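You operate a simulated robot arm through the tools that you are given. There is no shell and no other tool. Be economical: measure what you need, move in short steps, check, and stop when the job is done.

Carry out the task below with a simulated two-armed robot. There is one attempt and no reset: what you move stays moved.

TASK
Take the gold scarf from the top of the make-up table and lay it out flat on the top of the black table.

Only the result counts: the job must be done as asked and must still hold three seconds after the hand-in. Knocking over, shifting, dropping, spilling or breaking anything else fails it.

THE ROBOT
Two 7-joint arms with two-finger parallel grippers on one trunk, on a base that drives. Base frame: it is fixed to the floor where the robot stands at the start and does not move with it; the origin is under the middle of the robot, x ahead of it, y to its left, z up; the surface under the hand at the start is at about z = 0.8. Units: m, degrees, N and s.
The left shoulder is at the start at [0.02, 0.17, 1.128], the right one opposite. With the tool pointing down near the work surface each hand reaches from about 0.2 to 0.68 m from the robot's upright axis, wherever it stands, measured 20 degrees to its own side. Places, roughly: top of the black table [1.2, -1.3, 0.8]. Payload 3.8 kg a hand.
Tool frame (each hand has its own): the origin (TCP) lies between the finger pads and is the grasp point; the fingertips stand 0.03 m ahead of it; z points along the fingers, y is the line along which they close. The gripper opens to 0.11 m. The fingers are 0.02 m wide and 0.01 m thick; the gripper's body (0.048 by 0.112 m) begins 0.055 m behind the TCP.
Orientation is that of the tool frame in the base frame, as a unit quaternion [w, x, y, z]. With the fingers straight down and closing along the base's y, the tool's x points along the base's -x, its y along +y and its z along -z.

THE INTERFACE
- The arms move only by the tool step_arm. It takes "left_rows", "right_rows" or both (then of equal length, played together; a hand with none holds still); each is a list of rows, each a list of 7 numbers: the finger opening in m, from 0 to 0.11, then the shift along the base's x, y, z in units of 30 mm (1.0 is 30 mm), then the turn, a rotation vector about the base's x, y, z in units of 6 degrees (1.0 is 6 degrees). In form: [[hand, tx, ty, tz, ax, ay, az], ...]. A call has 1 to 12 rows; each row shifts and turns the commanded pose from where the row before left it. A call with a number of a shift or a turn outside -1 to 1 is refused whole. Each row takes 0.2 s and may step no farther than 0.05 m and 8.6 degrees from the row before; otherwise, or with a gripper value out of range, the whole call is refused. A pose out of reach is approached as far as the arm can. The call stops where the force on the tool passes 40 N (or 10 N more than at its start, if that is more) or the arm is blocked; 0.2 s more then pass. The fingers move at their own pace (about 0.072 m/s each) and stop on an object; they squeeze with about 39 N. The grip force told is the motor's: it shows also when the fingers shut on nothing. Time passes only in rows, and 0.2 s behind the last, so rows that do not move let the fingers close. It gives the time, the measured TCP pose, the force on the tool (base axes), the opening and the grip force at its end, in the units of the frame above (readings bear some noise), with the torque about the TCP (base axes, N m) and any sound that the robot's microphone picked up.
- Cameras (640 x 400 px; columns grow to the right, rows downward): "scene" is now at [0.0942, -0.0233, 1.2589]; the picture's right is [-0.30, -0.95, 0.00], its down [-0.73, 0.23, -0.65] and it looks along [0.62, -0.20, -0.76] (base axes); focal length 292 px, centre (320, 200). "left" rides on the left gripper at [0.073, -0.017, -0.103] in its tool frame; the picture's right is [0.23, 0.97, 0.00], its down [-0.76, 0.18, -0.62] and it looks along [-0.61, 0.14, 0.78] (tool axes); focal length 222 px, centre (320, 200). "right" rides on the right gripper at [0.072, 0.017, -0.103] in its tool frame; the picture's right is [-0.23, 0.97, 0.00], its down [-0.76, -0.18, -0.62] and it looks along [-0.61, -0.14, 0.78] (tool axes); focal length 222 px, centre (320, 200). There is no depth. A picture from a camera that has moved, and an enlarged one, comes with that camera's place and axes in the base frame and with its lens.
- grab_frame(camera): a new picture of that camera. No time passes.
- slide_trunk(by): slides the trunk up (or, below 0, down) by that many m; the arms and the scene camera ride with it, the base frame stays. It gives what a move gives, with no picture.
- steer(legs): drives the robot by 1 to 6 legs, each [ahead, turn to the left] in m and degrees, along the robot's own axes; the way and the turn of a leg run together, so that a leg with both is an arc; at most 1.5 m and 180 degrees a leg. The arms and the cameras ride along, it lands a little off, and it stops where it bumps. It gives what a move gives.
- head_to(pan, tilt): turns the head with the scene camera to pan (to the left, within 80 degrees either way) and tilt (down, from -29 to 69), counted from straight ahead of the robot. It gives what a move gives.
- enlarge(camera, box): a new picture of the part [left, top, right, bottom] of that camera's present view, enlarged. No time passes.
- close_job(): hands the job in; it is judged then, once.

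Work in short steps. Places have to be worked out from the pictures, the camera data and where the tool is seen: move nearer, look again, correct. Check each grasp and each placing, and mend what went wrong. You have 120 turns and 88 pictures in all, those below and enlarged ones among them. Open the grippers and draw the arms clear of the work before you hand the job in, unless the task says otherwise; then end with one line.

The tools are called after "Emit:" as name(argument=value, ...) on one line, values as JSON. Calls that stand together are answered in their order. step_arm: Moves the arms, as the interface text tells. Its arguments: {"type":"object","properties":{"left_rows":{"type":"array"},"right_rows":{"type":"array"}},"required":[]} The other tools are called the same way: slide_trunk (by) slides the trunk up or down; steer (legs) drives the base; head_to (pan, tilt) turns the head that bears the scene camera; grab_frame (camera) takes a picture; enlarge (camera, box) takes an enlarged picture of a part of a camera's view; close_job () hands the job in.

At the start:

```text
time_s: 0.0
left_position: [0.456, 0.1287, 0.9827]
left_tool_rot: [0.0, -0.002, 1.0, 0.0]
left_force: [0.1, 0.5, -0.6]
left_wrist_torque: [-0.02, 0.01, 0.01]
left_opening: 0.1101
left_grasp_force: 0.0
right_position: [0.3263, -0.2658, 0.9312]
right_tool_rot: [0.0, 0.0, 1.0, 0.0]
right_force: [-0.4, 0.3, 0.1]
right_wrist_torque: [-0.01, -0.01, 0.0]
right_opening: 0.1099
right_grasp_force: 0.0
trunk travel left (down, up): [-0.225, 0.345]
robot x, y, heading: [-0.0013, 0.0017, 0.1]
head pan, tilt: [-17.7, 49.7]
```

scene: 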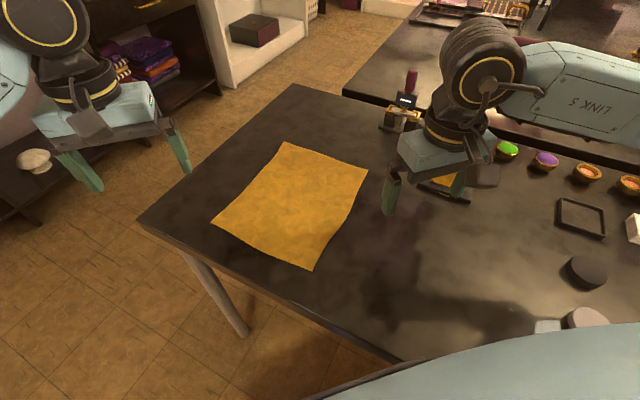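
right: 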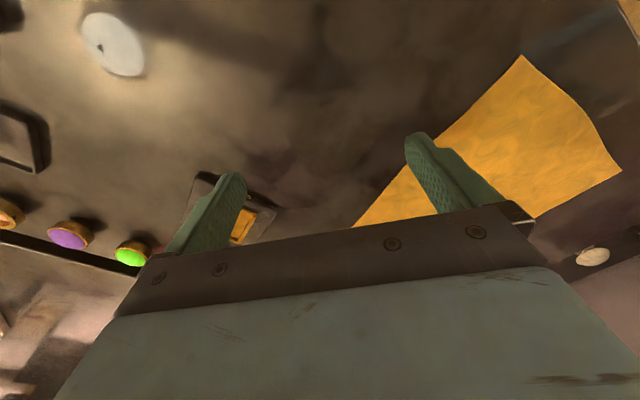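
left: 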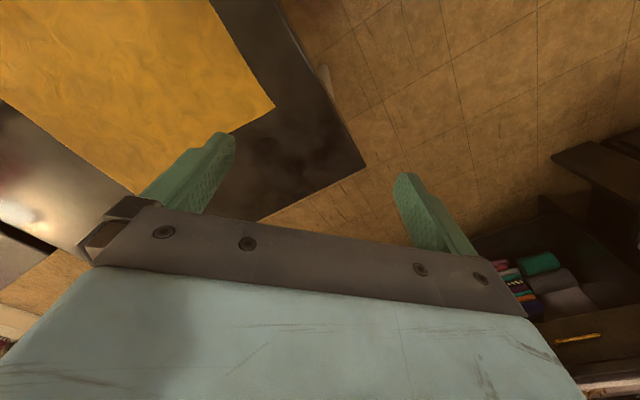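

The scarf lies flat, with corners at about (0.67,-0.12), (0.52,-0.27), (0.32,-0.08) and (0.48,0.07). First I look toward the black table.

Emit:
head_to(pan=-47, tilt=22)

Emit:
grab_frame(camera="scene")

```text
time_s: 0.9
left_position: [0.4571, 0.1286, 0.9818]
left_tool_rot: [0.0, -0.001, 1.0, 0.0]
left_force: [0.4, -0.2, -0.1]
left_wrist_torque: [0.0, 0.01, 0.0]
left_opening: 0.11
left_grasp_force: 0.1
right_position: [0.3274, -0.267, 0.9322]
right_tool_rot: [0.0, 0.0, 1.0, 0.0]
right_force: [0.8, -0.4, 0.7]
right_wrist_torque: [-0.02, 0.01, -0.01]
right_opening: 0.1099
right_grasp_force: 0.0
trunk travel left (down, up): [-0.225, 0.345]
robot x, y, heading: [0.0009, 0.0, -0.2]
head pan, tilt: [-47.0, 22.0]
```

```text
84 pictures are left
camera scene: at [0.084, -0.0675, 1.3007], right [-0.73, -0.68, 0.0], down [-0.26, 0.27, -0.93], along [0.63, -0.68, -0.38], focal length 292 px, centre (320, 200)
```

scene: 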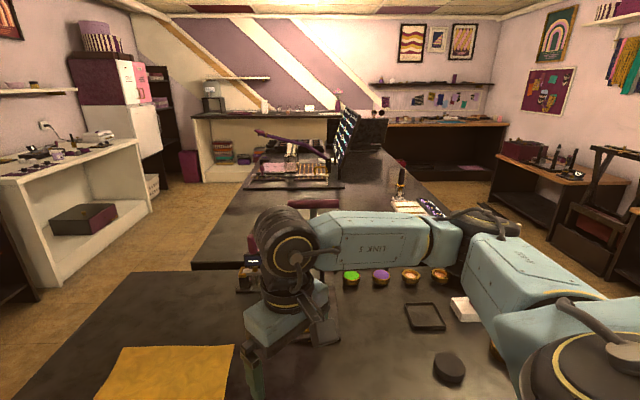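

The black table's clear end starts at about (0.85,-0.33) and runs toward (0.7,-0.7), next to the make-up table's far edge. I'll raise the trunk a little, then square the robot up to the scarf's near edge at heading -45.

Emit:
slide_trunk(by=0.1)

Emit:
steer(legs=[[0, 45], [0.26, 0], [0, -90]])

Emit:
head_to(pan=0, tilt=50)

Emit:
grab_frame(camera="scene")

```text
time_s: 2.3
left_position: [0.4566, 0.1291, 1.0802]
left_tool_rot: [-0.001, -0.001, 1.0, -0.001]
left_force: [-0.5, -0.2, 0.3]
left_wrist_torque: [0.03, 0.01, 0.03]
left_opening: 0.11
left_grasp_force: 0.0
right_position: [0.3277, -0.2663, 1.0305]
right_tool_rot: [0.0, 0.0, 1.0, 0.0]
right_force: [0.9, -0.2, 0.0]
right_wrist_torque: [0.03, 0.02, 0.0]
right_opening: 0.1102
right_grasp_force: 0.0
trunk travel left (down, up): [-0.325, 0.245]
robot x, y, heading: [0.0008, -0.0005, 0.1]
head pan, tilt: [-47.0, 22.0]
```

```text
time_s: 10.0
left_position: [0.5935, -0.068, 1.0823]
left_tool_rot: [-0.001, 0.403, 0.915, 0.0]
left_force: [-0.1, -0.3, -0.6]
left_wrist_torque: [0.01, -0.01, 0.02]
left_opening: 0.11
left_grasp_force: 0.2
right_position: [0.2149, -0.2381, 1.0305]
right_tool_rot: [-0.001, 0.405, 0.915, 0.0]
right_force: [-0.1, -0.4, -0.6]
right_wrist_torque: [0.0, 0.0, 0.0]
right_opening: 0.1103
right_grasp_force: 0.0
trunk travel left (down, up): [-0.325, 0.245]
robot x, y, heading: [0.1952, 0.1831, -48.0]
head pan, tilt: [-47.0, 22.0]
```

```text
time_s: 11.2
left_position: [0.5941, -0.0696, 1.081]
left_tool_rot: [-0.001, 0.403, 0.915, 0.001]
left_force: [0.3, -1.0, -0.7]
left_wrist_torque: [-0.04, 0.01, 0.02]
left_opening: 0.1098
left_grasp_force: 0.0
right_position: [0.2161, -0.2391, 1.0314]
right_tool_rot: [0.0, 0.405, 0.915, -0.001]
right_force: [-0.7, -0.2, 1.5]
right_wrist_torque: [-0.01, -0.01, -0.03]
right_opening: 0.1099
right_grasp_force: 0.1
trunk travel left (down, up): [-0.325, 0.245]
robot x, y, heading: [0.1911, 0.1786, -47.9]
head pan, tilt: [0.0, 50.0]
```

```text
83 pictures are left
camera scene: at [0.258, 0.11, 1.3585], right [-0.74, -0.67, 0.0], down [-0.51, 0.57, -0.64], along [0.43, -0.48, -0.77], focal length 292 px, centre (320, 200)
```

scene: 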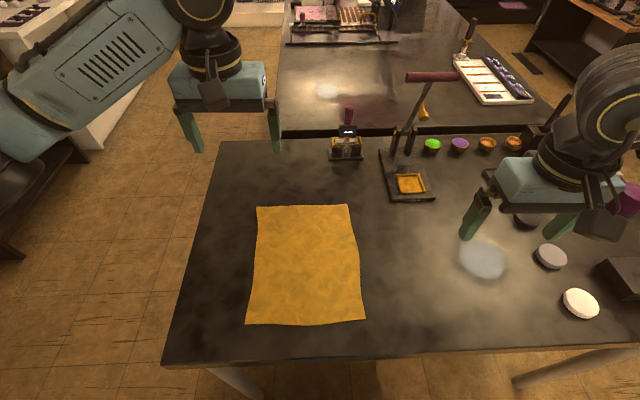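

Now the scarf is square to me: the near edge is 0.27 m ahead of the axis, from 0.14 m left to 0.08 m right. I'll bring both hands above its near corners and turn each one so the fingers close across the edge, cameras outward.

Emit:
step_arm(left_rows=[[0.06, -0.2756, 0.2133, -0.3356, 0, 0, -1], [0.06, -0.2756, 0.2133, -0.3356, 0, 0, -1], [0.06, -0.2756, 0.2133, -0.3356, 0, 0, -1], [0.06, -0.2756, 0.2133, -0.3356, 0, 0, -1], [0.06, -0.2756, 0.2133, -0.3356, 0, 0, -1], [0.06, -0.2756, 0.2133, -0.3356, 0, 0, -1], [0.06, -0.2756, 0.2133, -0.3356, 0, 0, -1], [0.06, -0.2756, 0.2133, -0.3356, 0, 0, -1]], right_rows=[[0.06, 0.317, 0.366, -0.2244, 0, 0, 1], [0.06, 0.317, 0.366, -0.2244, 0, 0, 1], [0.06, 0.317, 0.366, -0.2244, 0, 0, 1], [0.06, 0.317, 0.366, -0.2244, 0, 0, 1], [0.06, 0.317, 0.366, -0.2244, 0, 0, 1], [0.06, 0.317, 0.366, -0.2244, 0, 0, 1], [0.06, 0.317, 0.366, -0.2244, 0, 0, 1], [0.06, 0.317, 0.366, -0.2244, 0, 0, 1]])

Emit:
step_arm(left_rows=[[0.06, -0.2756, 0.2133, -0.3356, 0, 0, -1], [0.06, -0.2756, 0.2133, -0.3356, 0, 0, -1], [0.06, -0.2756, 0.2133, -0.3356, 0, 0, -1], [0.06, -0.2756, 0.2133, -0.3356, 0, 0, -1], [0.06, -0.2756, 0.2133, -0.3356, 0, 0, -1], [0.06, -0.2756, 0.2133, -0.3356, 0, 0, -1], [0.06, -0.2756, 0.2133, -0.3356, 0, 0, -1]], right_rows=[[0.06, 0.317, 0.366, -0.2244, 0, 0, 1], [0.06, 0.317, 0.366, -0.2244, 0, 0, 1], [0.06, 0.317, 0.366, -0.2244, 0, 0, 1], [0.06, 0.317, 0.366, -0.2244, 0, 0, 1], [0.06, 0.317, 0.366, -0.2244, 0, 0, 1], [0.06, 0.317, 0.366, -0.2244, 0, 0, 1], [0.06, 0.317, 0.366, -0.2244, 0, 0, 1]])

Emit:
grab_frame(camera="scene")

Emit:
grab_frame(camera="left")

Emit:
grab_frame(camera="right")

```text
time_s: 13.0
left_position: [0.5291, -0.018, 0.9999]
left_tool_rot: [0.0, 0.742, 0.671, 0.0]
left_force: [0.0, 0.4, 0.3]
left_wrist_torque: [0.0, 0.0, -0.04]
left_opening: 0.0601
left_grasp_force: 0.1
right_position: [0.2924, -0.1513, 0.9792]
right_tool_rot: [0.0, -0.003, 1.0, 0.001]
right_force: [-0.9, 0.0, -0.8]
right_wrist_torque: [-0.04, -0.01, 0.06]
right_opening: 0.0599
right_grasp_force: 0.0
trunk travel left (down, up): [-0.325, 0.245]
robot x, y, heading: [0.1949, 0.1811, -47.6]
head pan, tilt: [0.0, 50.0]
```

```text
time_s: 14.6
left_position: [0.4712, 0.0268, 0.9305]
left_tool_rot: [-0.001, 0.933, 0.361, 0.0]
left_force: [0.5, 0.1, 0.5]
left_wrist_torque: [0.01, 0.03, -0.03]
left_opening: 0.0601
left_grasp_force: 0.0
right_position: [0.3598, -0.0751, 0.9301]
right_tool_rot: [-0.001, -0.361, 0.933, 0.0]
right_force: [0.1, 0.5, -0.2]
right_wrist_torque: [0.01, 0.04, 0.02]
right_opening: 0.0603
right_grasp_force: 0.0
trunk travel left (down, up): [-0.325, 0.245]
robot x, y, heading: [0.1914, 0.182, -47.8]
head pan, tilt: [0.0, 50.0]
```

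```text
82 pictures are left
camera scene: at [0.2588, 0.1105, 1.3585], right [-0.74, -0.67, 0.0], down [-0.52, 0.57, -0.64], along [0.43, -0.48, -0.77], focal length 292 px, centre (320, 200)
```

scene: 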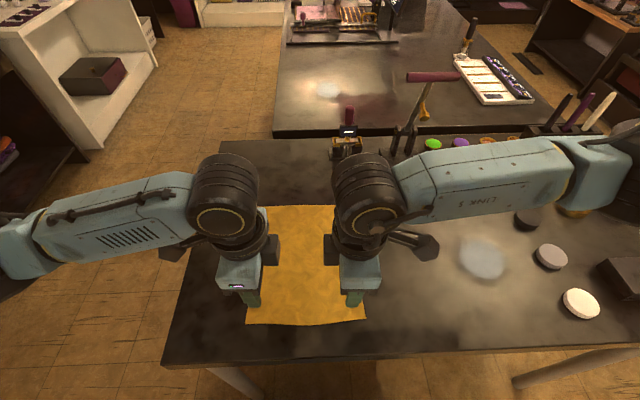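

```text
81 pictures are left
camera left: at [0.5121, 0.0893, 1.0337], right [0.82, -0.57, 0.0], down [-0.44, -0.64, 0.62], along [-0.35, -0.51, -0.78], focal length 222 px, centre (320, 200)
```

left: 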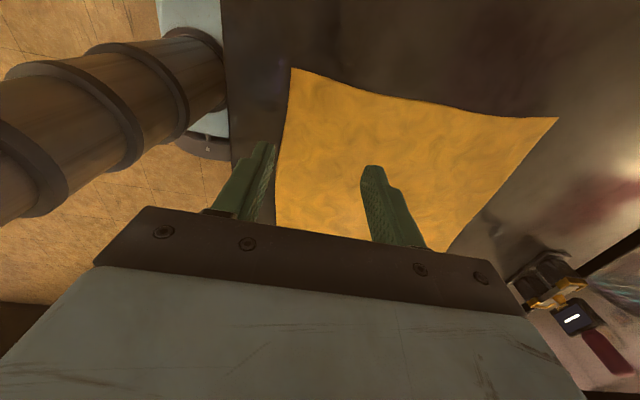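

```text
80 pictures are left
camera right: at [0.2951, -0.1101, 1.0324], right [-0.49, 0.87, 0.0], down [0.68, 0.38, 0.62], along [0.54, 0.3, -0.78], focal length 222 px, centre (320, 200)
```

right: 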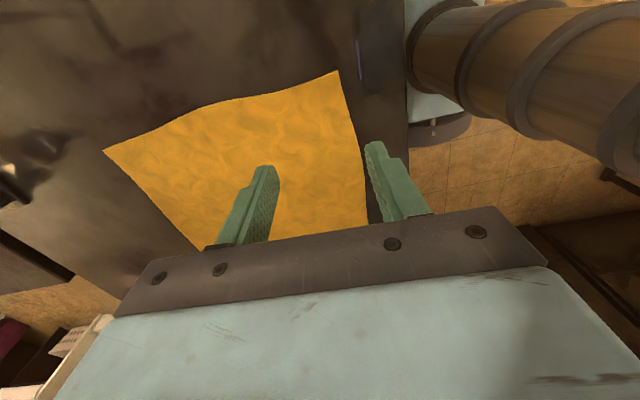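

Both hands straddle the near edge well. I'll shift them 12 mm toward me and go down to just above the cloth.

Emit:
step_arm(left_rows=[[0.06, -0.27, 0.3, -0.7, 0, 0, 0], [0.06, 0, 0, -0.7, 0, 0, 0], [0.06, 0, 0, -0.7, 0, 0, 0], [0.06, 0, 0, -0.7, 0, 0, 0]], right_rows=[[0.06, -0.27, 0.3, -0.7, 0, 0, 0], [0.06, 0, 0, -0.7, 0, 0, 0], [0.06, 0, 0, -0.7, 0, 0, 0], [0.06, 0, 0, -0.7, 0, 0, 0]])

Emit:
grab_frame(camera="left")

Emit:
grab_frame(camera="right")

```text
time_s: 15.6
left_position: [0.4623, 0.0347, 0.8469]
left_tool_rot: [0.001, 0.933, 0.361, 0.001]
left_force: [0.0, 0.5, -0.1]
left_wrist_torque: [-0.02, -0.01, -0.01]
left_opening: 0.0599
left_grasp_force: 0.1
right_position: [0.3496, -0.0643, 0.8458]
right_tool_rot: [0.0, -0.36, 0.933, -0.001]
right_force: [0.7, -0.1, -0.4]
right_wrist_torque: [0.01, 0.04, 0.03]
right_opening: 0.0599
right_grasp_force: 0.0
trunk travel left (down, up): [-0.325, 0.245]
robot x, y, heading: [0.1941, 0.1783, -47.8]
head pan, tilt: [0.0, 50.0]
```

```text
79 pictures are left
camera left: at [0.5027, 0.0967, 0.9504], right [0.82, -0.57, 0.0], down [-0.44, -0.64, 0.62], along [-0.35, -0.51, -0.78], focal length 222 px, centre (320, 200)
```

left: 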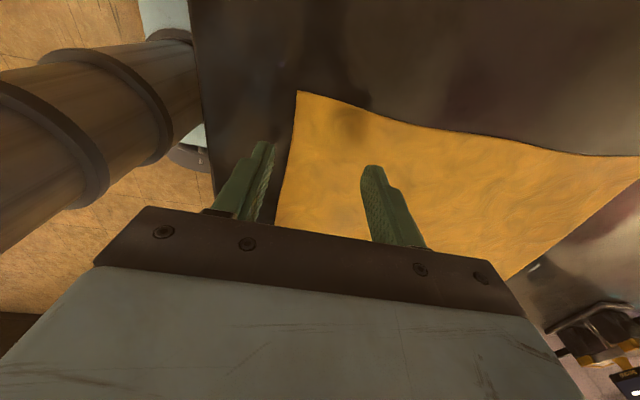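

```text
78 pictures are left
camera right: at [0.2856, -0.1003, 0.9468], right [-0.49, 0.87, 0.0], down [0.68, 0.38, 0.62], along [0.54, 0.3, -0.78], focal length 222 px, centre (320, 200)
```

right: 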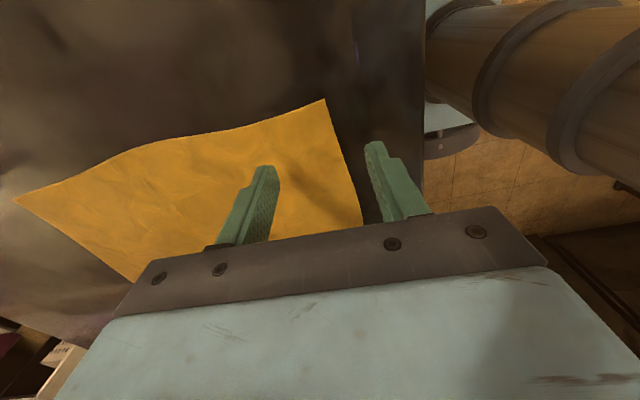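

Near fingers are outside the edge, far ones over the cloth. I'll lower gently in 3 mm steps to touch.

Emit:
step_arm(left_rows=[[0.06, 0, 0, -0.2, 0, 0, 0], [0.06, 0, 0, -0.15, 0, 0, 0], [0.06, 0, 0, -0.1, 0, 0, 0]], right_rows=[[0.06, 0, 0, -0.2, 0, 0, 0], [0.06, 0, 0, -0.15, 0, 0, 0], [0.06, 0, 0, -0.1, 0, 0, 0]])

```text
time_s: 16.4
left_position: [0.4619, 0.0346, 0.8329]
left_tool_rot: [0.001, 0.932, 0.362, 0.0]
left_force: [-0.1, -1.1, -1.1]
left_wrist_torque: [-0.01, 0.01, 0.01]
left_opening: 0.0601
left_grasp_force: 0.0
right_position: [0.3501, -0.063, 0.8322]
right_tool_rot: [0.0, -0.36, 0.933, 0.0]
right_force: [-1.3, 0.0, 0.4]
right_wrist_torque: [-0.03, -0.03, 0.01]
right_opening: 0.0602
right_grasp_force: 0.1
trunk travel left (down, up): [-0.325, 0.245]
robot x, y, heading: [0.1925, 0.1845, -47.9]
head pan, tilt: [0.0, 50.0]
```

No contact yet; a few mm more.

Emit:
step_arm(left_rows=[[0.06, 0, 0, -0.08, 0, 0, 0], [0.06, 0, 0, -0.05, 0, 0, 0]], right_rows=[[0.06, 0, 0, -0.08, 0, 0, 0], [0.06, 0, 0, -0.05, 0, 0, 0]])

```text
time_s: 17.0
left_position: [0.4617, 0.0356, 0.8304]
left_tool_rot: [0.003, 0.932, 0.361, 0.001]
left_force: [1.3, 0.7, 12.9]
left_wrist_torque: [-0.31, -0.34, 0.06]
left_opening: 0.0606
left_grasp_force: 0.4
right_position: [0.3517, -0.0659, 0.8311]
right_tool_rot: [0.001, -0.36, 0.933, -0.002]
right_force: [-2.7, -1.0, 17.4]
right_wrist_torque: [-0.49, -0.34, -0.13]
right_opening: 0.0598
right_grasp_force: 0.1
trunk travel left (down, up): [-0.325, 0.245]
robot x, y, heading: [0.1901, 0.1832, -47.9]
head pan, tilt: [0.0, 50.0]
```

Both hands press lightly (13–17 N) on the table through the cloth. I close the fingers here.

Emit:
step_arm(left_rows=[[0.04, 0, 0, 0, 0, 0, 0], [0.02, 0, 0, 0, 0, 0, 0], [0, 0, 0, 0, 0, 0, 0], [0, 0, 0, 0, 0, 0, 0], [0, 0, 0, 0, 0, 0, 0]], right_rows=[[0.04, 0, 0, 0, 0, 0, 0], [0.02, 0, 0, 0, 0, 0, 0], [0, 0, 0, 0, 0, 0, 0], [0, 0, 0, 0, 0, 0, 0], [0, 0, 0, 0, 0, 0, 0]])

Emit:
grab_frame(camera="left")

Emit:
grab_frame(camera="right")

```text
time_s: 18.2
left_position: [0.4605, 0.0366, 0.8315]
left_tool_rot: [0.002, 0.933, 0.36, -0.001]
left_force: [-1.1, -0.8, 37.5]
left_wrist_torque: [-0.13, -0.16, -0.01]
left_opening: 0.002
left_grasp_force: 38.9
right_position: [0.3509, -0.0623, 0.8311]
right_tool_rot: [0.001, -0.36, 0.933, -0.002]
right_force: [4.8, -3.9, 30.5]
right_wrist_torque: [-0.28, -0.22, 0.01]
right_opening: 0.0021
right_grasp_force: 38.7
trunk travel left (down, up): [-0.325, 0.245]
robot x, y, heading: [0.1939, 0.1838, -47.5]
head pan, tilt: [0.0, 50.0]
```

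```text
77 pictures are left
camera left: at [0.5012, 0.0989, 0.9341], right [0.82, -0.57, 0.0], down [-0.44, -0.64, 0.62], along [-0.35, -0.52, -0.78], focal length 222 px, centre (320, 200)
```

left: 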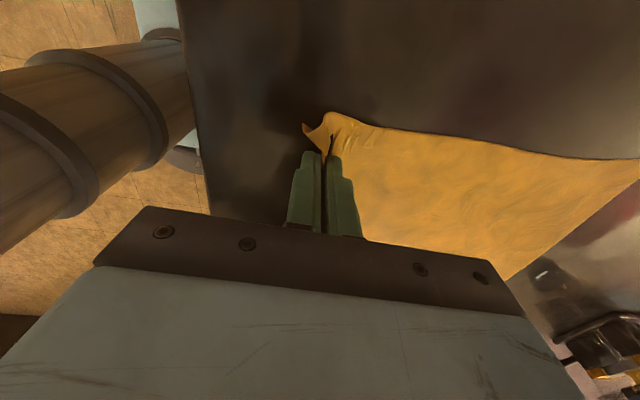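

```text
76 pictures are left
camera right: at [0.2857, -0.0992, 0.9321], right [-0.49, 0.87, 0.0], down [0.68, 0.38, 0.63], along [0.55, 0.3, -0.78], focal length 222 px, centre (320, 200)
```

right: 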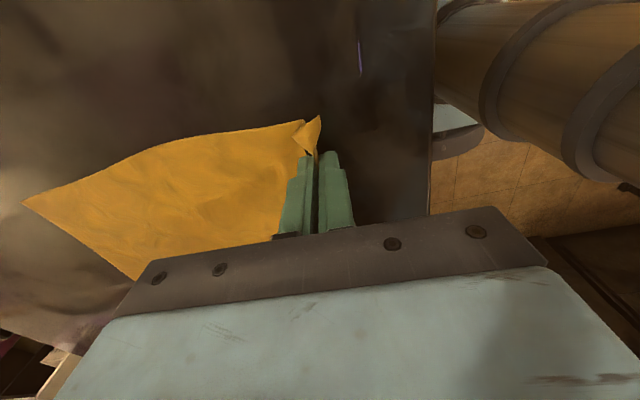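

Both corners are pinched (opening 2 mm). I lift and check.

Emit:
step_arm(left_rows=[[0, 0, 0, 0.5, 0, 0, 0], [0, 0, 0, 0.5, 0, 0, 0], [0, 0, 0, 0.5, 0, 0, 0], [0, 0, 0, 0.5, 0, 0, 0], [0, 0, 0, 0.5, 0, 0, 0], [0, 0, 0, 0.5, 0, 0, 0], [0, 0, 0, 0.5, 0, 0, 0], [0, 0, 0, 0.5, 0, 0, 0]], right_rows=[[0, 0, 0, 0.5, 0, 0, 0], [0, 0, 0, 0.5, 0, 0, 0], [0, 0, 0, 0.5, 0, 0, 0], [0, 0, 0, 0.5, 0, 0, 0], [0, 0, 0, 0.5, 0, 0, 0], [0, 0, 0, 0.5, 0, 0, 0], [0, 0, 0, 0.5, 0, 0, 0], [0, 0, 0, 0.5, 0, 0, 0]])

Emit:
grab_frame(camera="scene")

```text
time_s: 20.0
left_position: [0.4619, 0.0375, 0.9492]
left_tool_rot: [-0.001, 0.932, 0.361, 0.0]
left_force: [-1.7, -1.6, 0.1]
left_wrist_torque: [-0.04, 0.04, -0.01]
left_opening: 0.0022
left_grasp_force: 39.2
right_position: [0.3487, -0.0634, 0.9496]
right_tool_rot: [0.0, -0.361, 0.933, 0.0]
right_force: [1.1, 0.9, 0.2]
right_wrist_torque: [0.09, -0.01, -0.02]
right_opening: 0.0019
right_grasp_force: 39.2
trunk travel left (down, up): [-0.325, 0.245]
robot x, y, heading: [0.1957, 0.184, -47.5]
head pan, tilt: [0.0, 50.0]
```

```text
75 pictures are left
camera scene: at [0.258, 0.1101, 1.3585], right [-0.74, -0.67, 0.0], down [-0.52, 0.57, -0.64], along [0.43, -0.48, -0.77], focal length 292 px, centre (320, 200)
```

scene: 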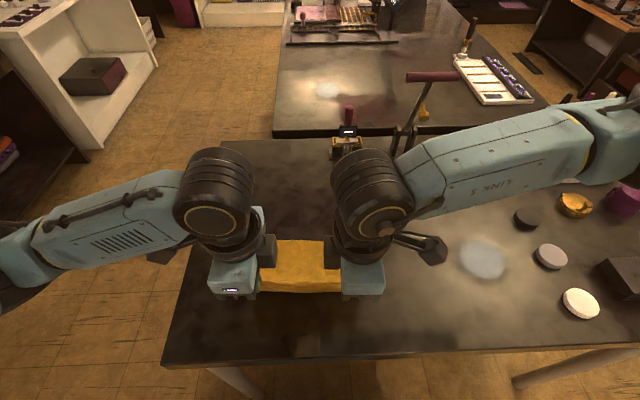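

The scarf hangs cleanly between both hands. I raise the trunk fully, then start round the table's left end.

Emit:
slide_trunk(by=0.24)

Emit:
steer(legs=[[0, 90], [0.65, 0], [0, -90]])

Emit:
head_to(pan=-20, tilt=40)

Emit:
grab_frame(camera="scene")

```text
time_s: 22.5
left_position: [0.4626, 0.0373, 1.1898]
left_tool_rot: [0.001, 0.932, 0.361, 0.001]
left_force: [-1.9, -1.4, 0.5]
left_wrist_torque: [-0.04, 0.05, 0.0]
left_opening: 0.0021
left_grasp_force: 39.1
right_position: [0.3491, -0.0643, 1.1879]
right_tool_rot: [0.0, -0.361, 0.933, 0.0]
right_force: [1.3, 0.9, 0.3]
right_wrist_torque: [0.05, -0.03, 0.05]
right_opening: 0.0022
right_grasp_force: 38.1
trunk travel left (down, up): [-0.565, 0.005]
robot x, y, heading: [0.1912, 0.1845, -47.9]
head pan, tilt: [0.0, 50.0]
```

```text
time_s: 27.4
left_position: [0.3605, 0.4776, 1.1884]
left_tool_rot: [0.0, 0.4, 0.917, 0.0]
left_force: [1.0, -0.7, -1.4]
left_wrist_torque: [0.0, -0.01, -0.02]
left_opening: 0.0019
left_grasp_force: 39.7
right_position: [0.4619, 0.3663, 1.1881]
right_tool_rot: [0.001, 0.916, -0.402, -0.002]
right_force: [-0.9, 0.7, -0.4]
right_wrist_torque: [0.01, 0.05, -0.03]
right_opening: 0.0018
right_grasp_force: 39.3
trunk travel left (down, up): [-0.565, 0.005]
robot x, y, heading: [0.2156, 0.205, 42.5]
head pan, tilt: [0.0, 50.0]
stopped in leg 2: the robot was blocked; the commanded pose is now the measured one
```

```text
time_s: 28.3
left_position: [0.3581, 0.4754, 1.1916]
left_tool_rot: [0.001, 0.402, 0.916, 0.0]
left_force: [1.5, -0.9, -0.1]
left_wrist_torque: [-0.05, -0.04, -0.04]
left_opening: 0.0021
left_grasp_force: 38.8
right_position: [0.46, 0.3632, 1.1895]
right_tool_rot: [-0.001, 0.916, -0.401, -0.001]
right_force: [-1.1, 1.5, -0.8]
right_wrist_torque: [0.02, 0.06, -0.03]
right_opening: 0.0021
right_grasp_force: 38.9
trunk travel left (down, up): [-0.565, 0.005]
robot x, y, heading: [0.2187, 0.2061, 42.8]
head pan, tilt: [-20.0, 40.0]
```

```text
74 pictures are left
camera scene: at [0.3088, 0.2525, 1.6126], right [0.39, -0.92, 0.0], down [-0.59, -0.25, -0.77], along [0.71, 0.3, -0.64], focal length 292 px, centre (320, 200)
```

scene: 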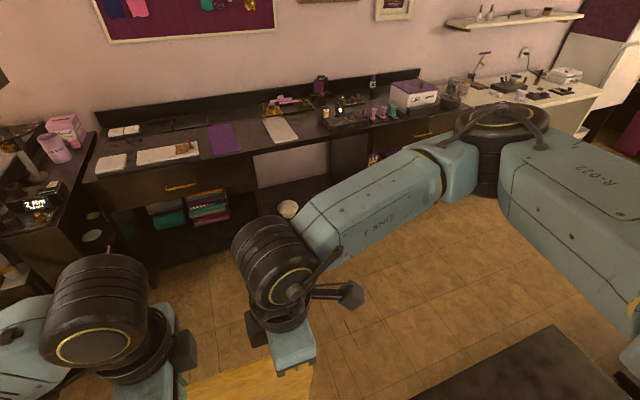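

The base touched the table's leg. I look left and behind for room to back away from the table.

Emit:
head_to(pan=75, tilt=45)

Emit:
grab_frame(camera="scene")

Emit:
head_to(pan=-75, tilt=60)

Emit:
grab_frame(camera="scene")

```text
time_s: 30.0
left_position: [0.3583, 0.4766, 1.1898]
left_tool_rot: [0.0, 0.401, 0.916, 0.001]
left_force: [2.0, -0.7, 0.9]
left_wrist_torque: [-0.01, -0.03, -0.05]
left_opening: 0.0022
left_grasp_force: 39.2
right_position: [0.4609, 0.3645, 1.189]
right_tool_rot: [-0.001, 0.916, -0.401, -0.001]
right_force: [-1.7, 1.9, 0.4]
right_wrist_torque: [0.02, 0.06, -0.03]
right_opening: 0.0021
right_grasp_force: 38.9
trunk travel left (down, up): [-0.565, 0.005]
robot x, y, heading: [0.2152, 0.2076, 42.6]
head pan, tilt: [75.0, 45.0]
```

```text
73 pictures are left
camera scene: at [0.1927, 0.2918, 1.6054], right [0.89, 0.46, 0.0], down [0.33, -0.63, -0.71], along [-0.33, 0.63, -0.71], focal length 292 px, centre (320, 200)
```

scene: 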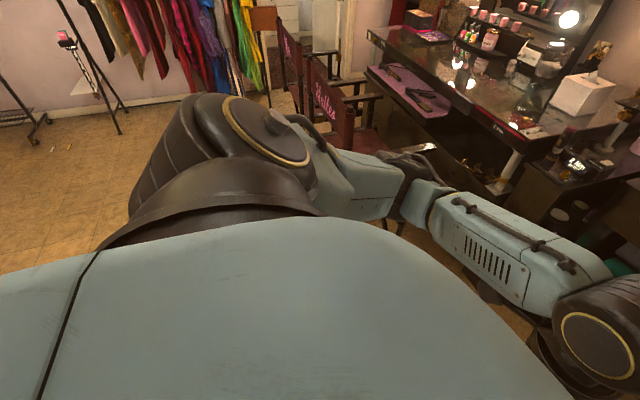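

```text
time_s: 32.3
left_position: [0.3595, 0.476, 1.1904]
left_tool_rot: [0.0, 0.401, 0.916, -0.001]
left_force: [1.0, -2.2, -0.3]
left_wrist_torque: [-0.05, -0.02, -0.04]
left_opening: 0.0017
left_grasp_force: 38.6
right_position: [0.4617, 0.3645, 1.1896]
right_tool_rot: [-0.001, 0.916, -0.401, -0.001]
right_force: [-1.5, 0.9, 0.1]
right_wrist_torque: [0.0, -0.01, -0.01]
right_opening: 0.0021
right_grasp_force: 39.0
trunk travel left (down, up): [-0.565, 0.005]
robot x, y, heading: [0.2172, 0.2023, 42.6]
head pan, tilt: [-75.0, 60.0]
```

```text
72 pictures are left
camera scene: at [0.2867, 0.1841, 1.5859], right [-0.53, -0.84, 0.0], down [-0.73, 0.46, -0.5], along [0.42, -0.27, -0.87], focal length 292 px, centre (320, 200)
```

scene: 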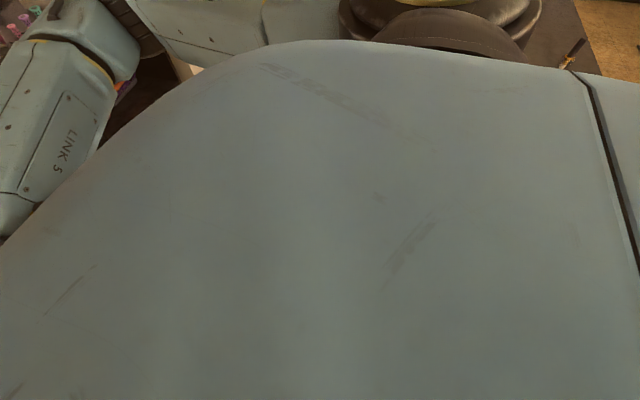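

There's over a metre of free floor behind. I back off the leg, retreat 0.2 m from the table, then pass its end.

Emit:
steer(legs=[[-0.05, 0], [0, -90], [-0.2, 0], [0, 90], [0.63, 0], [0, -90]])

Emit:
head_to(pan=-15, tilt=35)

Emit:
grab_frame(camera="scene")

```text
time_s: 48.9
left_position: [0.7634, 0.6023, 1.1902]
left_tool_rot: [0.0, 0.933, 0.359, 0.001]
left_force: [-0.4, -1.8, 0.8]
left_wrist_torque: [-0.08, 0.04, 0.04]
left_opening: 0.0018
left_grasp_force: 39.0
right_position: [0.6519, 0.5017, 1.1897]
right_tool_rot: [0.001, -0.359, 0.934, 0.0]
right_force: [1.5, 1.1, 0.0]
right_wrist_torque: [0.06, -0.05, 0.01]
right_opening: 0.0019
right_grasp_force: 38.7
trunk travel left (down, up): [-0.565, 0.005]
robot x, y, heading: [0.4933, 0.7516, -47.9]
head pan, tilt: [-75.0, 60.0]
```

```text
time_s: 50.2
left_position: [0.7644, 0.6032, 1.1908]
left_tool_rot: [0.0, 0.933, 0.359, -0.001]
left_force: [-0.5, -0.7, 0.1]
left_wrist_torque: [-0.03, 0.01, 0.05]
left_opening: 0.0022
left_grasp_force: 38.8
right_position: [0.6511, 0.5017, 1.189]
right_tool_rot: [0.0, -0.358, 0.934, -0.001]
right_force: [2.1, 1.4, 0.6]
right_wrist_torque: [0.06, -0.03, 0.01]
right_opening: 0.0023
right_grasp_force: 38.8
trunk travel left (down, up): [-0.565, 0.005]
robot x, y, heading: [0.4985, 0.751, -48.0]
head pan, tilt: [-15.0, 35.0]
```

```text
71 pictures are left
camera scene: at [0.5483, 0.6554, 1.6202], right [-0.89, -0.45, 0.0], down [-0.26, 0.51, -0.82], along [0.37, -0.73, -0.57], focal length 292 px, centre (320, 200)
```

scene: 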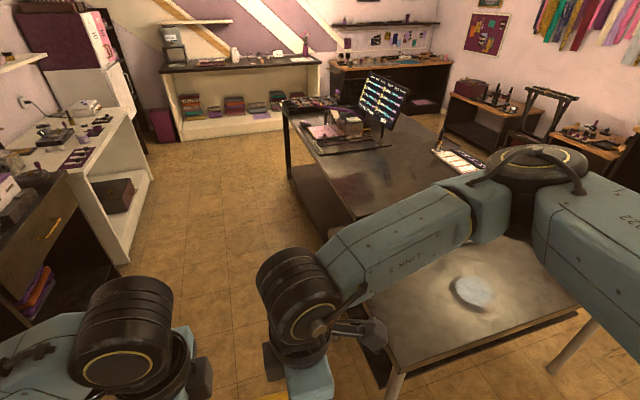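

The aisle is clear. I drive 1.34 m along it and turn to face the black table's free end.

Emit:
steer(legs=[[1.34, 0], [0, -90]])

Emit:
head_to(pan=0, tilt=50)

Emit:
grab_frame(camera="scene")

```text
time_s: 60.6
left_position: [1.2321, -0.4838, 1.19]
left_tool_rot: [0.001, 0.915, -0.403, 0.0]
left_force: [-0.8, 1.8, 0.3]
left_wrist_torque: [0.08, 0.03, 0.05]
left_opening: 0.0018
left_grasp_force: 39.6
right_position: [1.1311, -0.3709, 1.1885]
right_tool_rot: [0.001, 0.404, 0.915, -0.002]
right_force: [1.7, -2.0, -0.3]
right_wrist_torque: [-0.06, -0.02, 0.01]
right_opening: 0.002
right_grasp_force: 39.1
trunk travel left (down, up): [-0.565, 0.005]
robot x, y, heading: [1.3792, -0.2162, -137.7]
head pan, tilt: [-15.0, 35.0]
```

```text
time_s: 61.4
left_position: [1.2328, -0.4831, 1.19]
left_tool_rot: [0.0, 0.915, -0.403, 0.0]
left_force: [-1.2, 1.7, 0.4]
left_wrist_torque: [0.05, 0.05, 0.01]
left_opening: 0.0018
left_grasp_force: 39.4
right_position: [1.1309, -0.3718, 1.1893]
right_tool_rot: [0.0, 0.404, 0.915, -0.001]
right_force: [2.3, -1.4, 1.0]
right_wrist_torque: [-0.07, -0.04, 0.03]
right_opening: 0.0022
right_grasp_force: 38.7
trunk travel left (down, up): [-0.565, 0.005]
robot x, y, heading: [1.3749, -0.2136, -137.7]
head pan, tilt: [0.0, 50.0]
```

```text
70 pictures are left
camera scene: at [1.3037, -0.2791, 1.5985], right [-0.67, 0.74, 0.0], down [0.57, 0.52, -0.64], along [-0.48, -0.43, -0.77], focal length 292 px, centre (320, 200)
```

scene: 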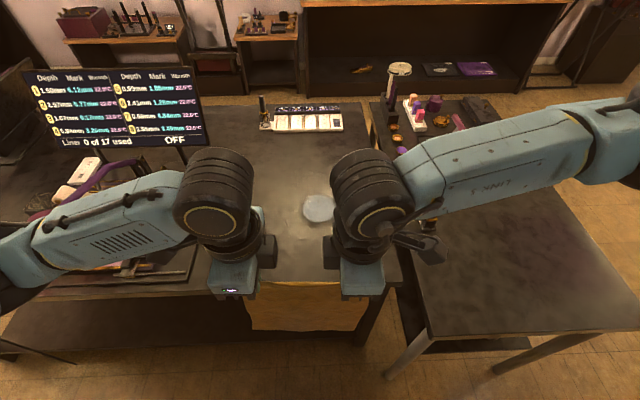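

I face the black table. A pale spot lies between the hands, so I enlarge it to tell an object from a reflection.

Emit:
enlarge(camera="scene", box=[200, 90, 420, 340])

Emit:
grab_frame(camera="left")

```text
1.60 times, centred on (310, 215) of scene
camera zoom: at [1.3037, -0.2791, 1.5985], right [-0.67, 0.74, 0.0], down [0.57, 0.52, -0.64], along [-0.48, -0.43, -0.77], focal length 467 px, centre (336, 176)
```

zoom: 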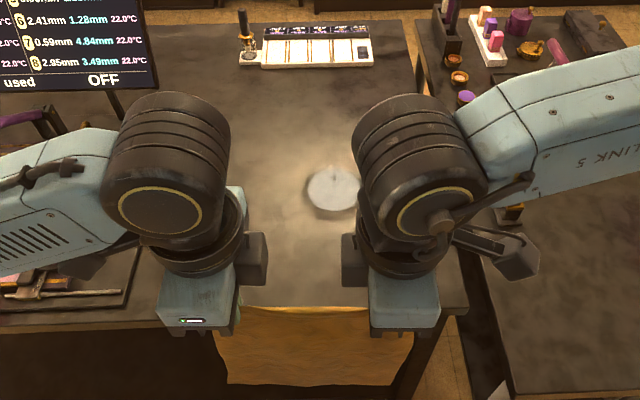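

```text
68 pictures are left
camera left: at [1.2917, -0.5244, 1.2934], right [-0.56, -0.83, 0.0], down [-0.65, 0.44, 0.62], along [-0.51, 0.35, -0.78], focal length 222 px, centre (320, 200)
```

left: 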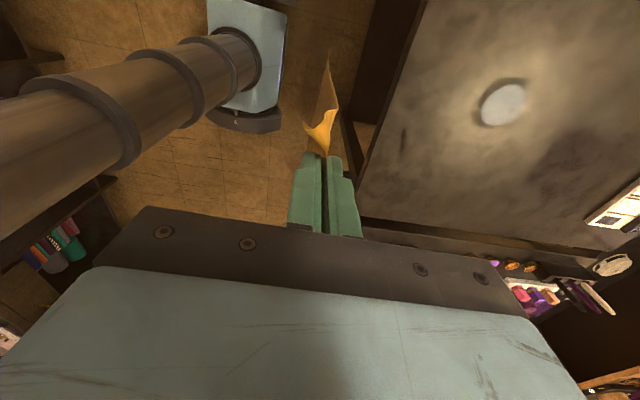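

The spot is only a lamp's reflection: its place differs between the two cameras. The table is free there. I move 0.10 m closer, keeping the base clear of the lower shelf.

Emit:
steer(legs=[[0.1, 0]])

Emit:
grab_frame(camera="scene")

```text
time_s: 62.6
left_position: [1.1562, -0.5501, 1.1902]
left_tool_rot: [0.0, 0.915, -0.404, 0.0]
left_force: [-1.6, 2.3, 0.7]
left_wrist_torque: [0.08, 0.04, 0.03]
left_opening: 0.002
left_grasp_force: 39.8
right_position: [1.0547, -0.4378, 1.1891]
right_tool_rot: [0.0, 0.404, 0.915, -0.001]
right_force: [1.4, -2.0, 1.3]
right_wrist_torque: [-0.06, -0.04, 0.01]
right_opening: 0.0021
right_grasp_force: 39.0
trunk travel left (down, up): [-0.565, 0.005]
robot x, y, heading: [1.3014, -0.2827, -137.6]
head pan, tilt: [0.0, 50.0]
```

```text
67 pictures are left
camera scene: at [1.2293, -0.3468, 1.5985], right [-0.67, 0.74, 0.0], down [0.57, 0.52, -0.64], along [-0.48, -0.43, -0.77], focal length 292 px, centre (320, 200)
```

scene: 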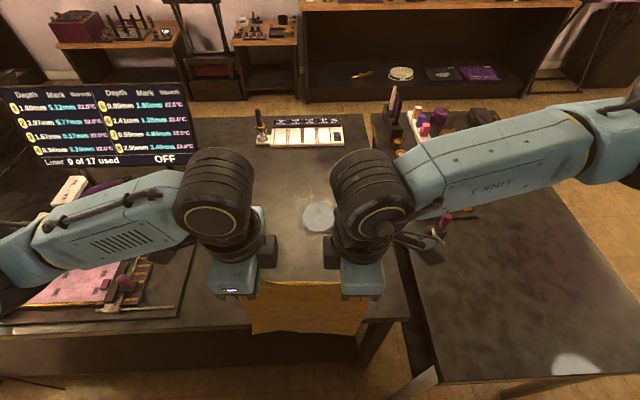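

The near table edge is now 0.345 m ahead. I carry the scarf outward, high, so that its bottom edge hangs about 0.63 m ahead.

Emit:
step_arm(left_rows=[[0, -0.718, -0.656, 0, 0, 0, 0], [0, -0.718, -0.656, 0, 0, 0, 0], [0, -0.718, -0.656, 0, 0, 0, 0], [0, -0.718, -0.656, 0, 0, 0, 0], [0, -0.718, -0.656, 0, 0, 0, 0], [0, -0.718, -0.656, 0, 0, 0, 0], [0, -0.718, -0.656, 0, 0, 0, 0], [0, -0.718, -0.656, 0, 0, 0, 0], [0, -0.718, -0.656, 0, 0, 0, 0], [0, -0.718, -0.656, 0, 0, 0, 0], [0, -0.718, -0.656, 0, 0, 0, 0]], right_rows=[[0, -0.718, -0.656, 0, 0, 0, 0], [0, -0.718, -0.656, 0, 0, 0, 0], [0, -0.718, -0.656, 0, 0, 0, 0], [0, -0.718, -0.656, 0, 0, 0, 0], [0, -0.718, -0.656, 0, 0, 0, 0], [0, -0.718, -0.656, 0, 0, 0, 0], [0, -0.718, -0.656, 0, 0, 0, 0], [0, -0.718, -0.656, 0, 0, 0, 0], [0, -0.718, -0.656, 0, 0, 0, 0], [0, -0.718, -0.656, 0, 0, 0, 0], [0, -0.718, -0.656, 0, 0, 0, 0]])

Emit:
slide_trunk(by=-0.07)

Emit:
grab_frame(camera="scene")

Emit:
grab_frame(camera="left")

```text
time_s: 63.7
left_position: [1.0628, -0.6257, 1.1878]
left_tool_rot: [-0.01, 0.91, -0.414, -0.007]
left_force: [-1.3, 15.1, 0.1]
left_wrist_torque: [0.32, 0.06, -0.09]
left_opening: 0.0019
left_grasp_force: 39.6
right_position: [1.0259, -0.4731, 1.1923]
right_tool_rot: [0.008, 0.405, 0.914, -0.014]
right_force: [2.5, -15.7, -0.6]
right_wrist_torque: [-0.3, -0.04, -0.04]
right_opening: 0.0019
right_grasp_force: 38.9
right hand out of reach, approached as far as the arm can: row 2, 3, 4, 5
trunk travel left (down, up): [-0.565, 0.005]
robot x, y, heading: [1.3025, -0.2814, -137.9]
head pan, tilt: [0.0, 50.0]
stopped in row 5 (right hand): the force on the tool passed its limit at 45 N (the readings are from after the stop); the commanded pose is now the measured one
```

```text
time_s: 64.8
left_position: [1.0619, -0.625, 1.1189]
left_tool_rot: [-0.009, 0.911, -0.413, -0.004]
left_force: [-4.4, 27.0, -0.7]
left_wrist_torque: [0.53, 0.06, -0.24]
left_opening: 0.0021
left_grasp_force: 38.6
right_position: [1.0266, -0.4718, 1.1226]
right_tool_rot: [0.007, 0.405, 0.914, -0.013]
right_force: [3.5, -27.5, -0.6]
right_wrist_torque: [-0.59, -0.07, -0.19]
right_opening: 0.002
right_grasp_force: 39.2
trunk travel left (down, up): [-0.495, 0.075]
robot x, y, heading: [1.3034, -0.2797, -137.6]
head pan, tilt: [0.0, 50.0]
```

```text
66 pictures are left
camera scene: at [1.2293, -0.3465, 1.5285], right [-0.67, 0.74, 0.0], down [0.57, 0.52, -0.64], along [-0.48, -0.43, -0.77], focal length 292 px, centre (320, 200)
```

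scene: 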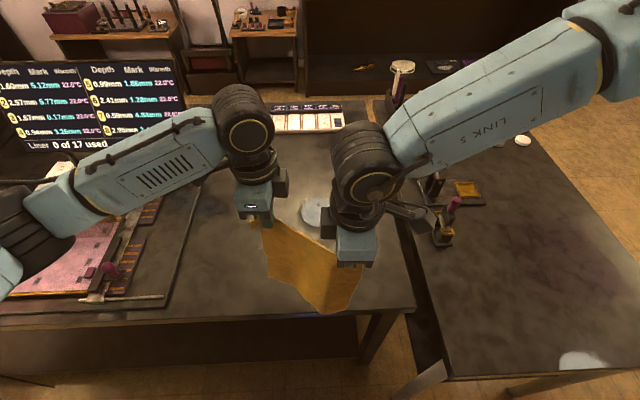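

```text
65 pictures are left
camera left: at [1.1215, -0.6708, 1.2214], right [-0.58, -0.81, -0.02], down [-0.63, 0.44, 0.63], along [-0.51, 0.38, -0.77], focal length 222 px, centre (320, 200)
```

left: 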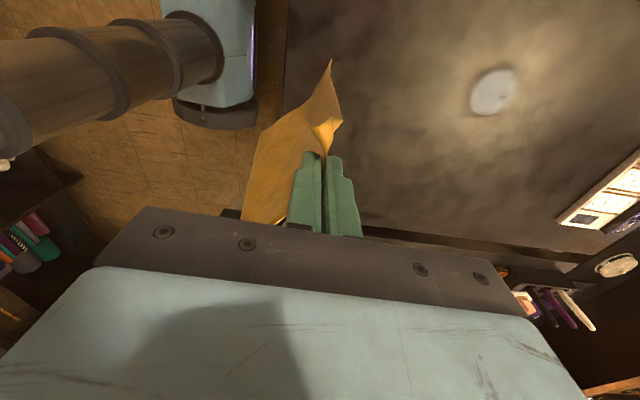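

The right wrist reached its limit and the left hand pulled ahead, stretching the cloth but still holding it. I bring the left hand back level first.

Emit:
step_arm(left_rows=[[0, 0.63, 0.576, 0, 0, 0, 0], [0, 0.63, 0.576, 0, 0, 0, 0], [0, 0.63, 0.576, 0, 0, 0, 0]])

Emit:
step_arm(left_rows=[[0, 0, 0, 0, -0.6743, 0.7385, 0], [0, 0, 0, 0, -0.6743, 0.7385, 0], [0, 0, 0, 0, -0.6743, 0.7385, 0], [0, 0, 0, 0, -0.6743, 0.7385, 0]], right_rows=[[0, 0, 0, 0, -0.6743, 0.7385, 0], [0, 0, 0, 0, -0.6743, 0.7385, 0], [0, 0, 0, 0, -0.6743, 0.7385, 0], [0, 0, 0, 0, -0.6743, 0.7385, 0]])

Emit:
grab_frame(camera="scene")

```text
time_s: 65.6
left_position: [1.1205, -0.575, 1.1208]
left_tool_rot: [-0.005, 0.912, -0.41, -0.005]
left_force: [0.1, 0.2, -0.1]
left_wrist_torque: [0.0, 0.01, 0.05]
left_opening: 0.0018
left_grasp_force: 38.5
right_position: [1.0259, -0.4694, 1.1216]
right_tool_rot: [0.005, 0.405, 0.914, -0.01]
right_force: [-0.2, 0.5, 0.2]
right_wrist_torque: [-0.01, 0.03, -0.01]
right_opening: 0.0018
right_grasp_force: 38.8
trunk travel left (down, up): [-0.495, 0.075]
robot x, y, heading: [1.3022, -0.2816, -137.5]
head pan, tilt: [0.0, 50.0]
```

```text
time_s: 66.6
left_position: [1.1199, -0.5752, 1.1207]
left_tool_rot: [0.184, 0.892, -0.403, -0.088]
left_force: [-0.8, -0.7, 0.2]
left_wrist_torque: [0.04, 0.02, 0.01]
left_opening: 0.002
left_grasp_force: 39.1
right_position: [1.0273, -0.4712, 1.1222]
right_tool_rot: [-0.078, 0.394, 0.893, -0.203]
right_force: [-0.9, -0.2, 0.1]
right_wrist_torque: [0.03, -0.04, -0.03]
right_opening: 0.002
right_grasp_force: 39.1
trunk travel left (down, up): [-0.495, 0.075]
robot x, y, heading: [1.3027, -0.2824, -137.8]
head pan, tilt: [0.0, 50.0]
```

```text
64 pictures are left
camera scene: at [1.2298, -0.3468, 1.5285], right [-0.67, 0.74, 0.0], down [0.57, 0.52, -0.64], along [-0.48, -0.43, -0.77], focal length 292 px, centre (320, 200)
```

scene: 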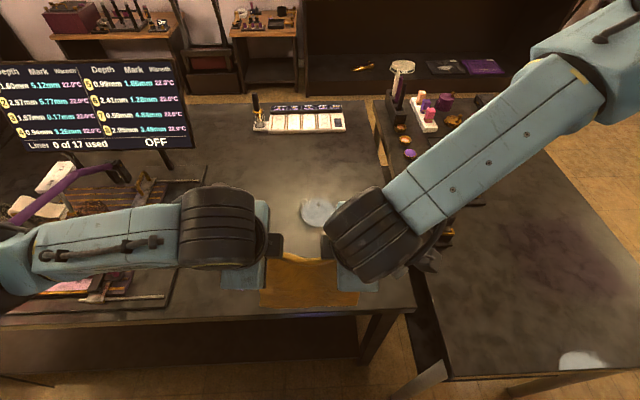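

The hands are level and tilted forward 24° with the scarf still held. I test moving outward again.

Emit:
step_arm(left_rows=[[0, -0.5, -0.456, 0, -0.6743, 0.7385, 0], [0, -0.5, -0.456, 0, -0.6743, 0.7385, 0], [0, -0.5, -0.456, 0, 0, 0, 0]], right_rows=[[0, -0.5, -0.456, 0, -0.6743, 0.7385, 0], [0, -0.5, -0.456, 0, -0.6743, 0.7385, 0], [0, -0.5, -0.456, 0, 0, 0, 0]])

```text
time_s: 67.4
left_position: [1.0729, -0.6171, 1.1169]
left_tool_rot: [0.277, 0.867, -0.394, -0.126]
left_force: [-0.9, 0.1, -0.1]
left_wrist_torque: [0.03, -0.05, 0.01]
left_opening: 0.002
left_grasp_force: 39.1
right_position: [0.9795, -0.5132, 1.1205]
right_tool_rot: [-0.119, 0.381, 0.869, -0.294]
right_force: [-0.2, -0.3, -0.5]
right_wrist_torque: [0.03, -0.07, -0.01]
right_opening: 0.0019
right_grasp_force: 39.1
trunk travel left (down, up): [-0.495, 0.075]
robot x, y, heading: [1.3025, -0.2807, -137.8]
head pan, tilt: [0.0, 50.0]
```

That works. Continue outward in small steps.

Emit:
step_arm(left_rows=[[0, -0.5, -0.456, 0, 0, 0, 0], [0, -0.5, -0.456, 0, 0, 0, 0], [0, -0.5, -0.456, 0, 0, 0, 0], [0, -0.5, -0.456, 0, 0, 0, 0]], right_rows=[[0, -0.5, -0.456, 0, 0, 0, 0], [0, -0.5, -0.456, 0, 0, 0, 0], [0, -0.5, -0.456, 0, 0, 0, 0], [0, -0.5, -0.456, 0, 0, 0, 0]])

```text
time_s: 68.4
left_position: [1.0139, -0.6735, 1.1196]
left_tool_rot: [0.277, 0.867, -0.394, -0.127]
left_force: [0.3, 0.0, -0.2]
left_wrist_torque: [0.04, -0.05, 0.03]
left_opening: 0.002
left_grasp_force: 38.8
right_position: [0.9226, -0.5664, 1.1225]
right_tool_rot: [-0.119, 0.381, 0.869, -0.293]
right_force: [-0.8, 0.6, -0.6]
right_wrist_torque: [0.03, -0.04, 0.0]
right_opening: 0.002
right_grasp_force: 39.5
trunk travel left (down, up): [-0.495, 0.075]
robot x, y, heading: [1.3044, -0.2776, -137.7]
head pan, tilt: [0.0, 50.0]
```

Still following, no strain. Four more steps outward.

Emit:
step_arm(left_rows=[[0, -0.5, -0.456, 0, 0, 0, 0], [0, -0.5, -0.456, 0, 0, 0, 0], [0, -0.5, -0.456, 0, 0, 0, 0], [0, -0.5, -0.456, 0, 0, 0, 0]], right_rows=[[0, -0.5, -0.456, 0, 0, 0, 0], [0, -0.5, -0.456, 0, 0, 0, 0], [0, -0.5, -0.456, 0, 0, 0, 0], [0, -0.5, -0.456, 0, 0, 0, 0]])

Emit:
grab_frame(camera="scene")

Emit:
grab_frame(camera="right")

```text
time_s: 69.4
left_position: [0.9518, -0.7261, 1.1196]
left_tool_rot: [0.277, 0.867, -0.394, -0.127]
left_force: [0.1, -0.7, 0.0]
left_wrist_torque: [0.02, -0.04, 0.01]
left_opening: 0.002
left_grasp_force: 39.3
right_position: [0.8607, -0.6209, 1.1217]
right_tool_rot: [-0.119, 0.381, 0.869, -0.293]
right_force: [0.1, 0.3, 0.3]
right_wrist_torque: [0.0, -0.04, -0.04]
right_opening: 0.0022
right_grasp_force: 38.3
trunk travel left (down, up): [-0.495, 0.075]
robot x, y, heading: [1.2995, -0.2823, -137.5]
head pan, tilt: [0.0, 50.0]
```

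```text
63 pictures are left
camera scene: at [1.2283, -0.347, 1.5284], right [-0.67, 0.74, 0.0], down [0.57, 0.52, -0.64], along [-0.47, -0.43, -0.77], focal length 292 px, centre (320, 200)
```

scene: 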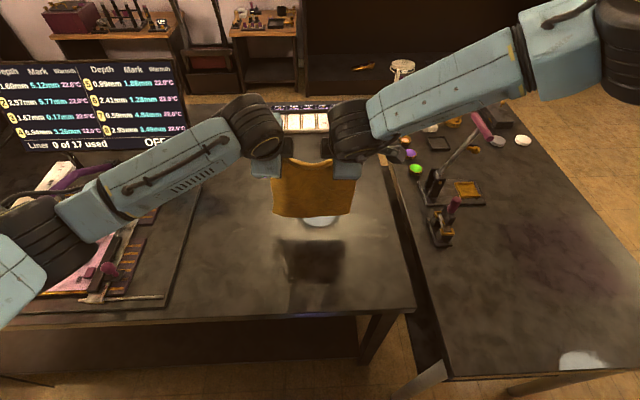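

```text
62 pictures are left
camera right: at [0.8658, -0.5147, 1.1905], right [0.73, 0.36, -0.58], down [0.68, -0.39, 0.62], along [-0.01, -0.85, -0.53], focal length 222 px, centre (320, 200)
```

right: 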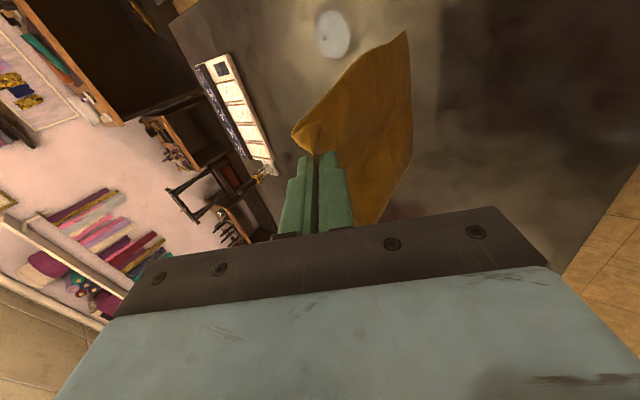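

The scarf hangs over the table. Four more steps outward so there's room to draw it back.

Emit:
step_arm(left_rows=[[0, -0.5, -0.456, 0, 0, 0, 0], [0, -0.5, -0.456, 0, 0, 0, 0], [0, -0.5, -0.456, 0, 0, 0, 0], [0, -0.5, -0.456, 0, 0, 0, 0]], right_rows=[[0, -0.5, -0.456, 0, 0, 0, 0], [0, -0.5, -0.456, 0, 0, 0, 0], [0, -0.5, -0.456, 0, 0, 0, 0], [0, -0.5, -0.456, 0, 0, 0, 0]])

```text
time_s: 70.4
left_position: [0.8938, -0.7798, 1.1169]
left_tool_rot: [0.277, 0.867, -0.394, -0.127]
left_force: [0.2, 0.2, 0.0]
left_wrist_torque: [0.01, -0.02, 0.0]
left_opening: 0.0019
left_grasp_force: 38.5
right_position: [0.8205, -0.6574, 1.1209]
right_tool_rot: [-0.119, 0.382, 0.867, -0.296]
right_force: [0.2, -0.3, 0.2]
right_wrist_torque: [0.02, -0.03, 0.0]
right_opening: 0.002
right_grasp_force: 38.9
right hand out of reach, approached as far as the arm can: row 3, 4
trunk travel left (down, up): [-0.495, 0.075]
robot x, y, heading: [1.3027, -0.2816, -137.7]
head pan, tilt: [0.0, 50.0]
```

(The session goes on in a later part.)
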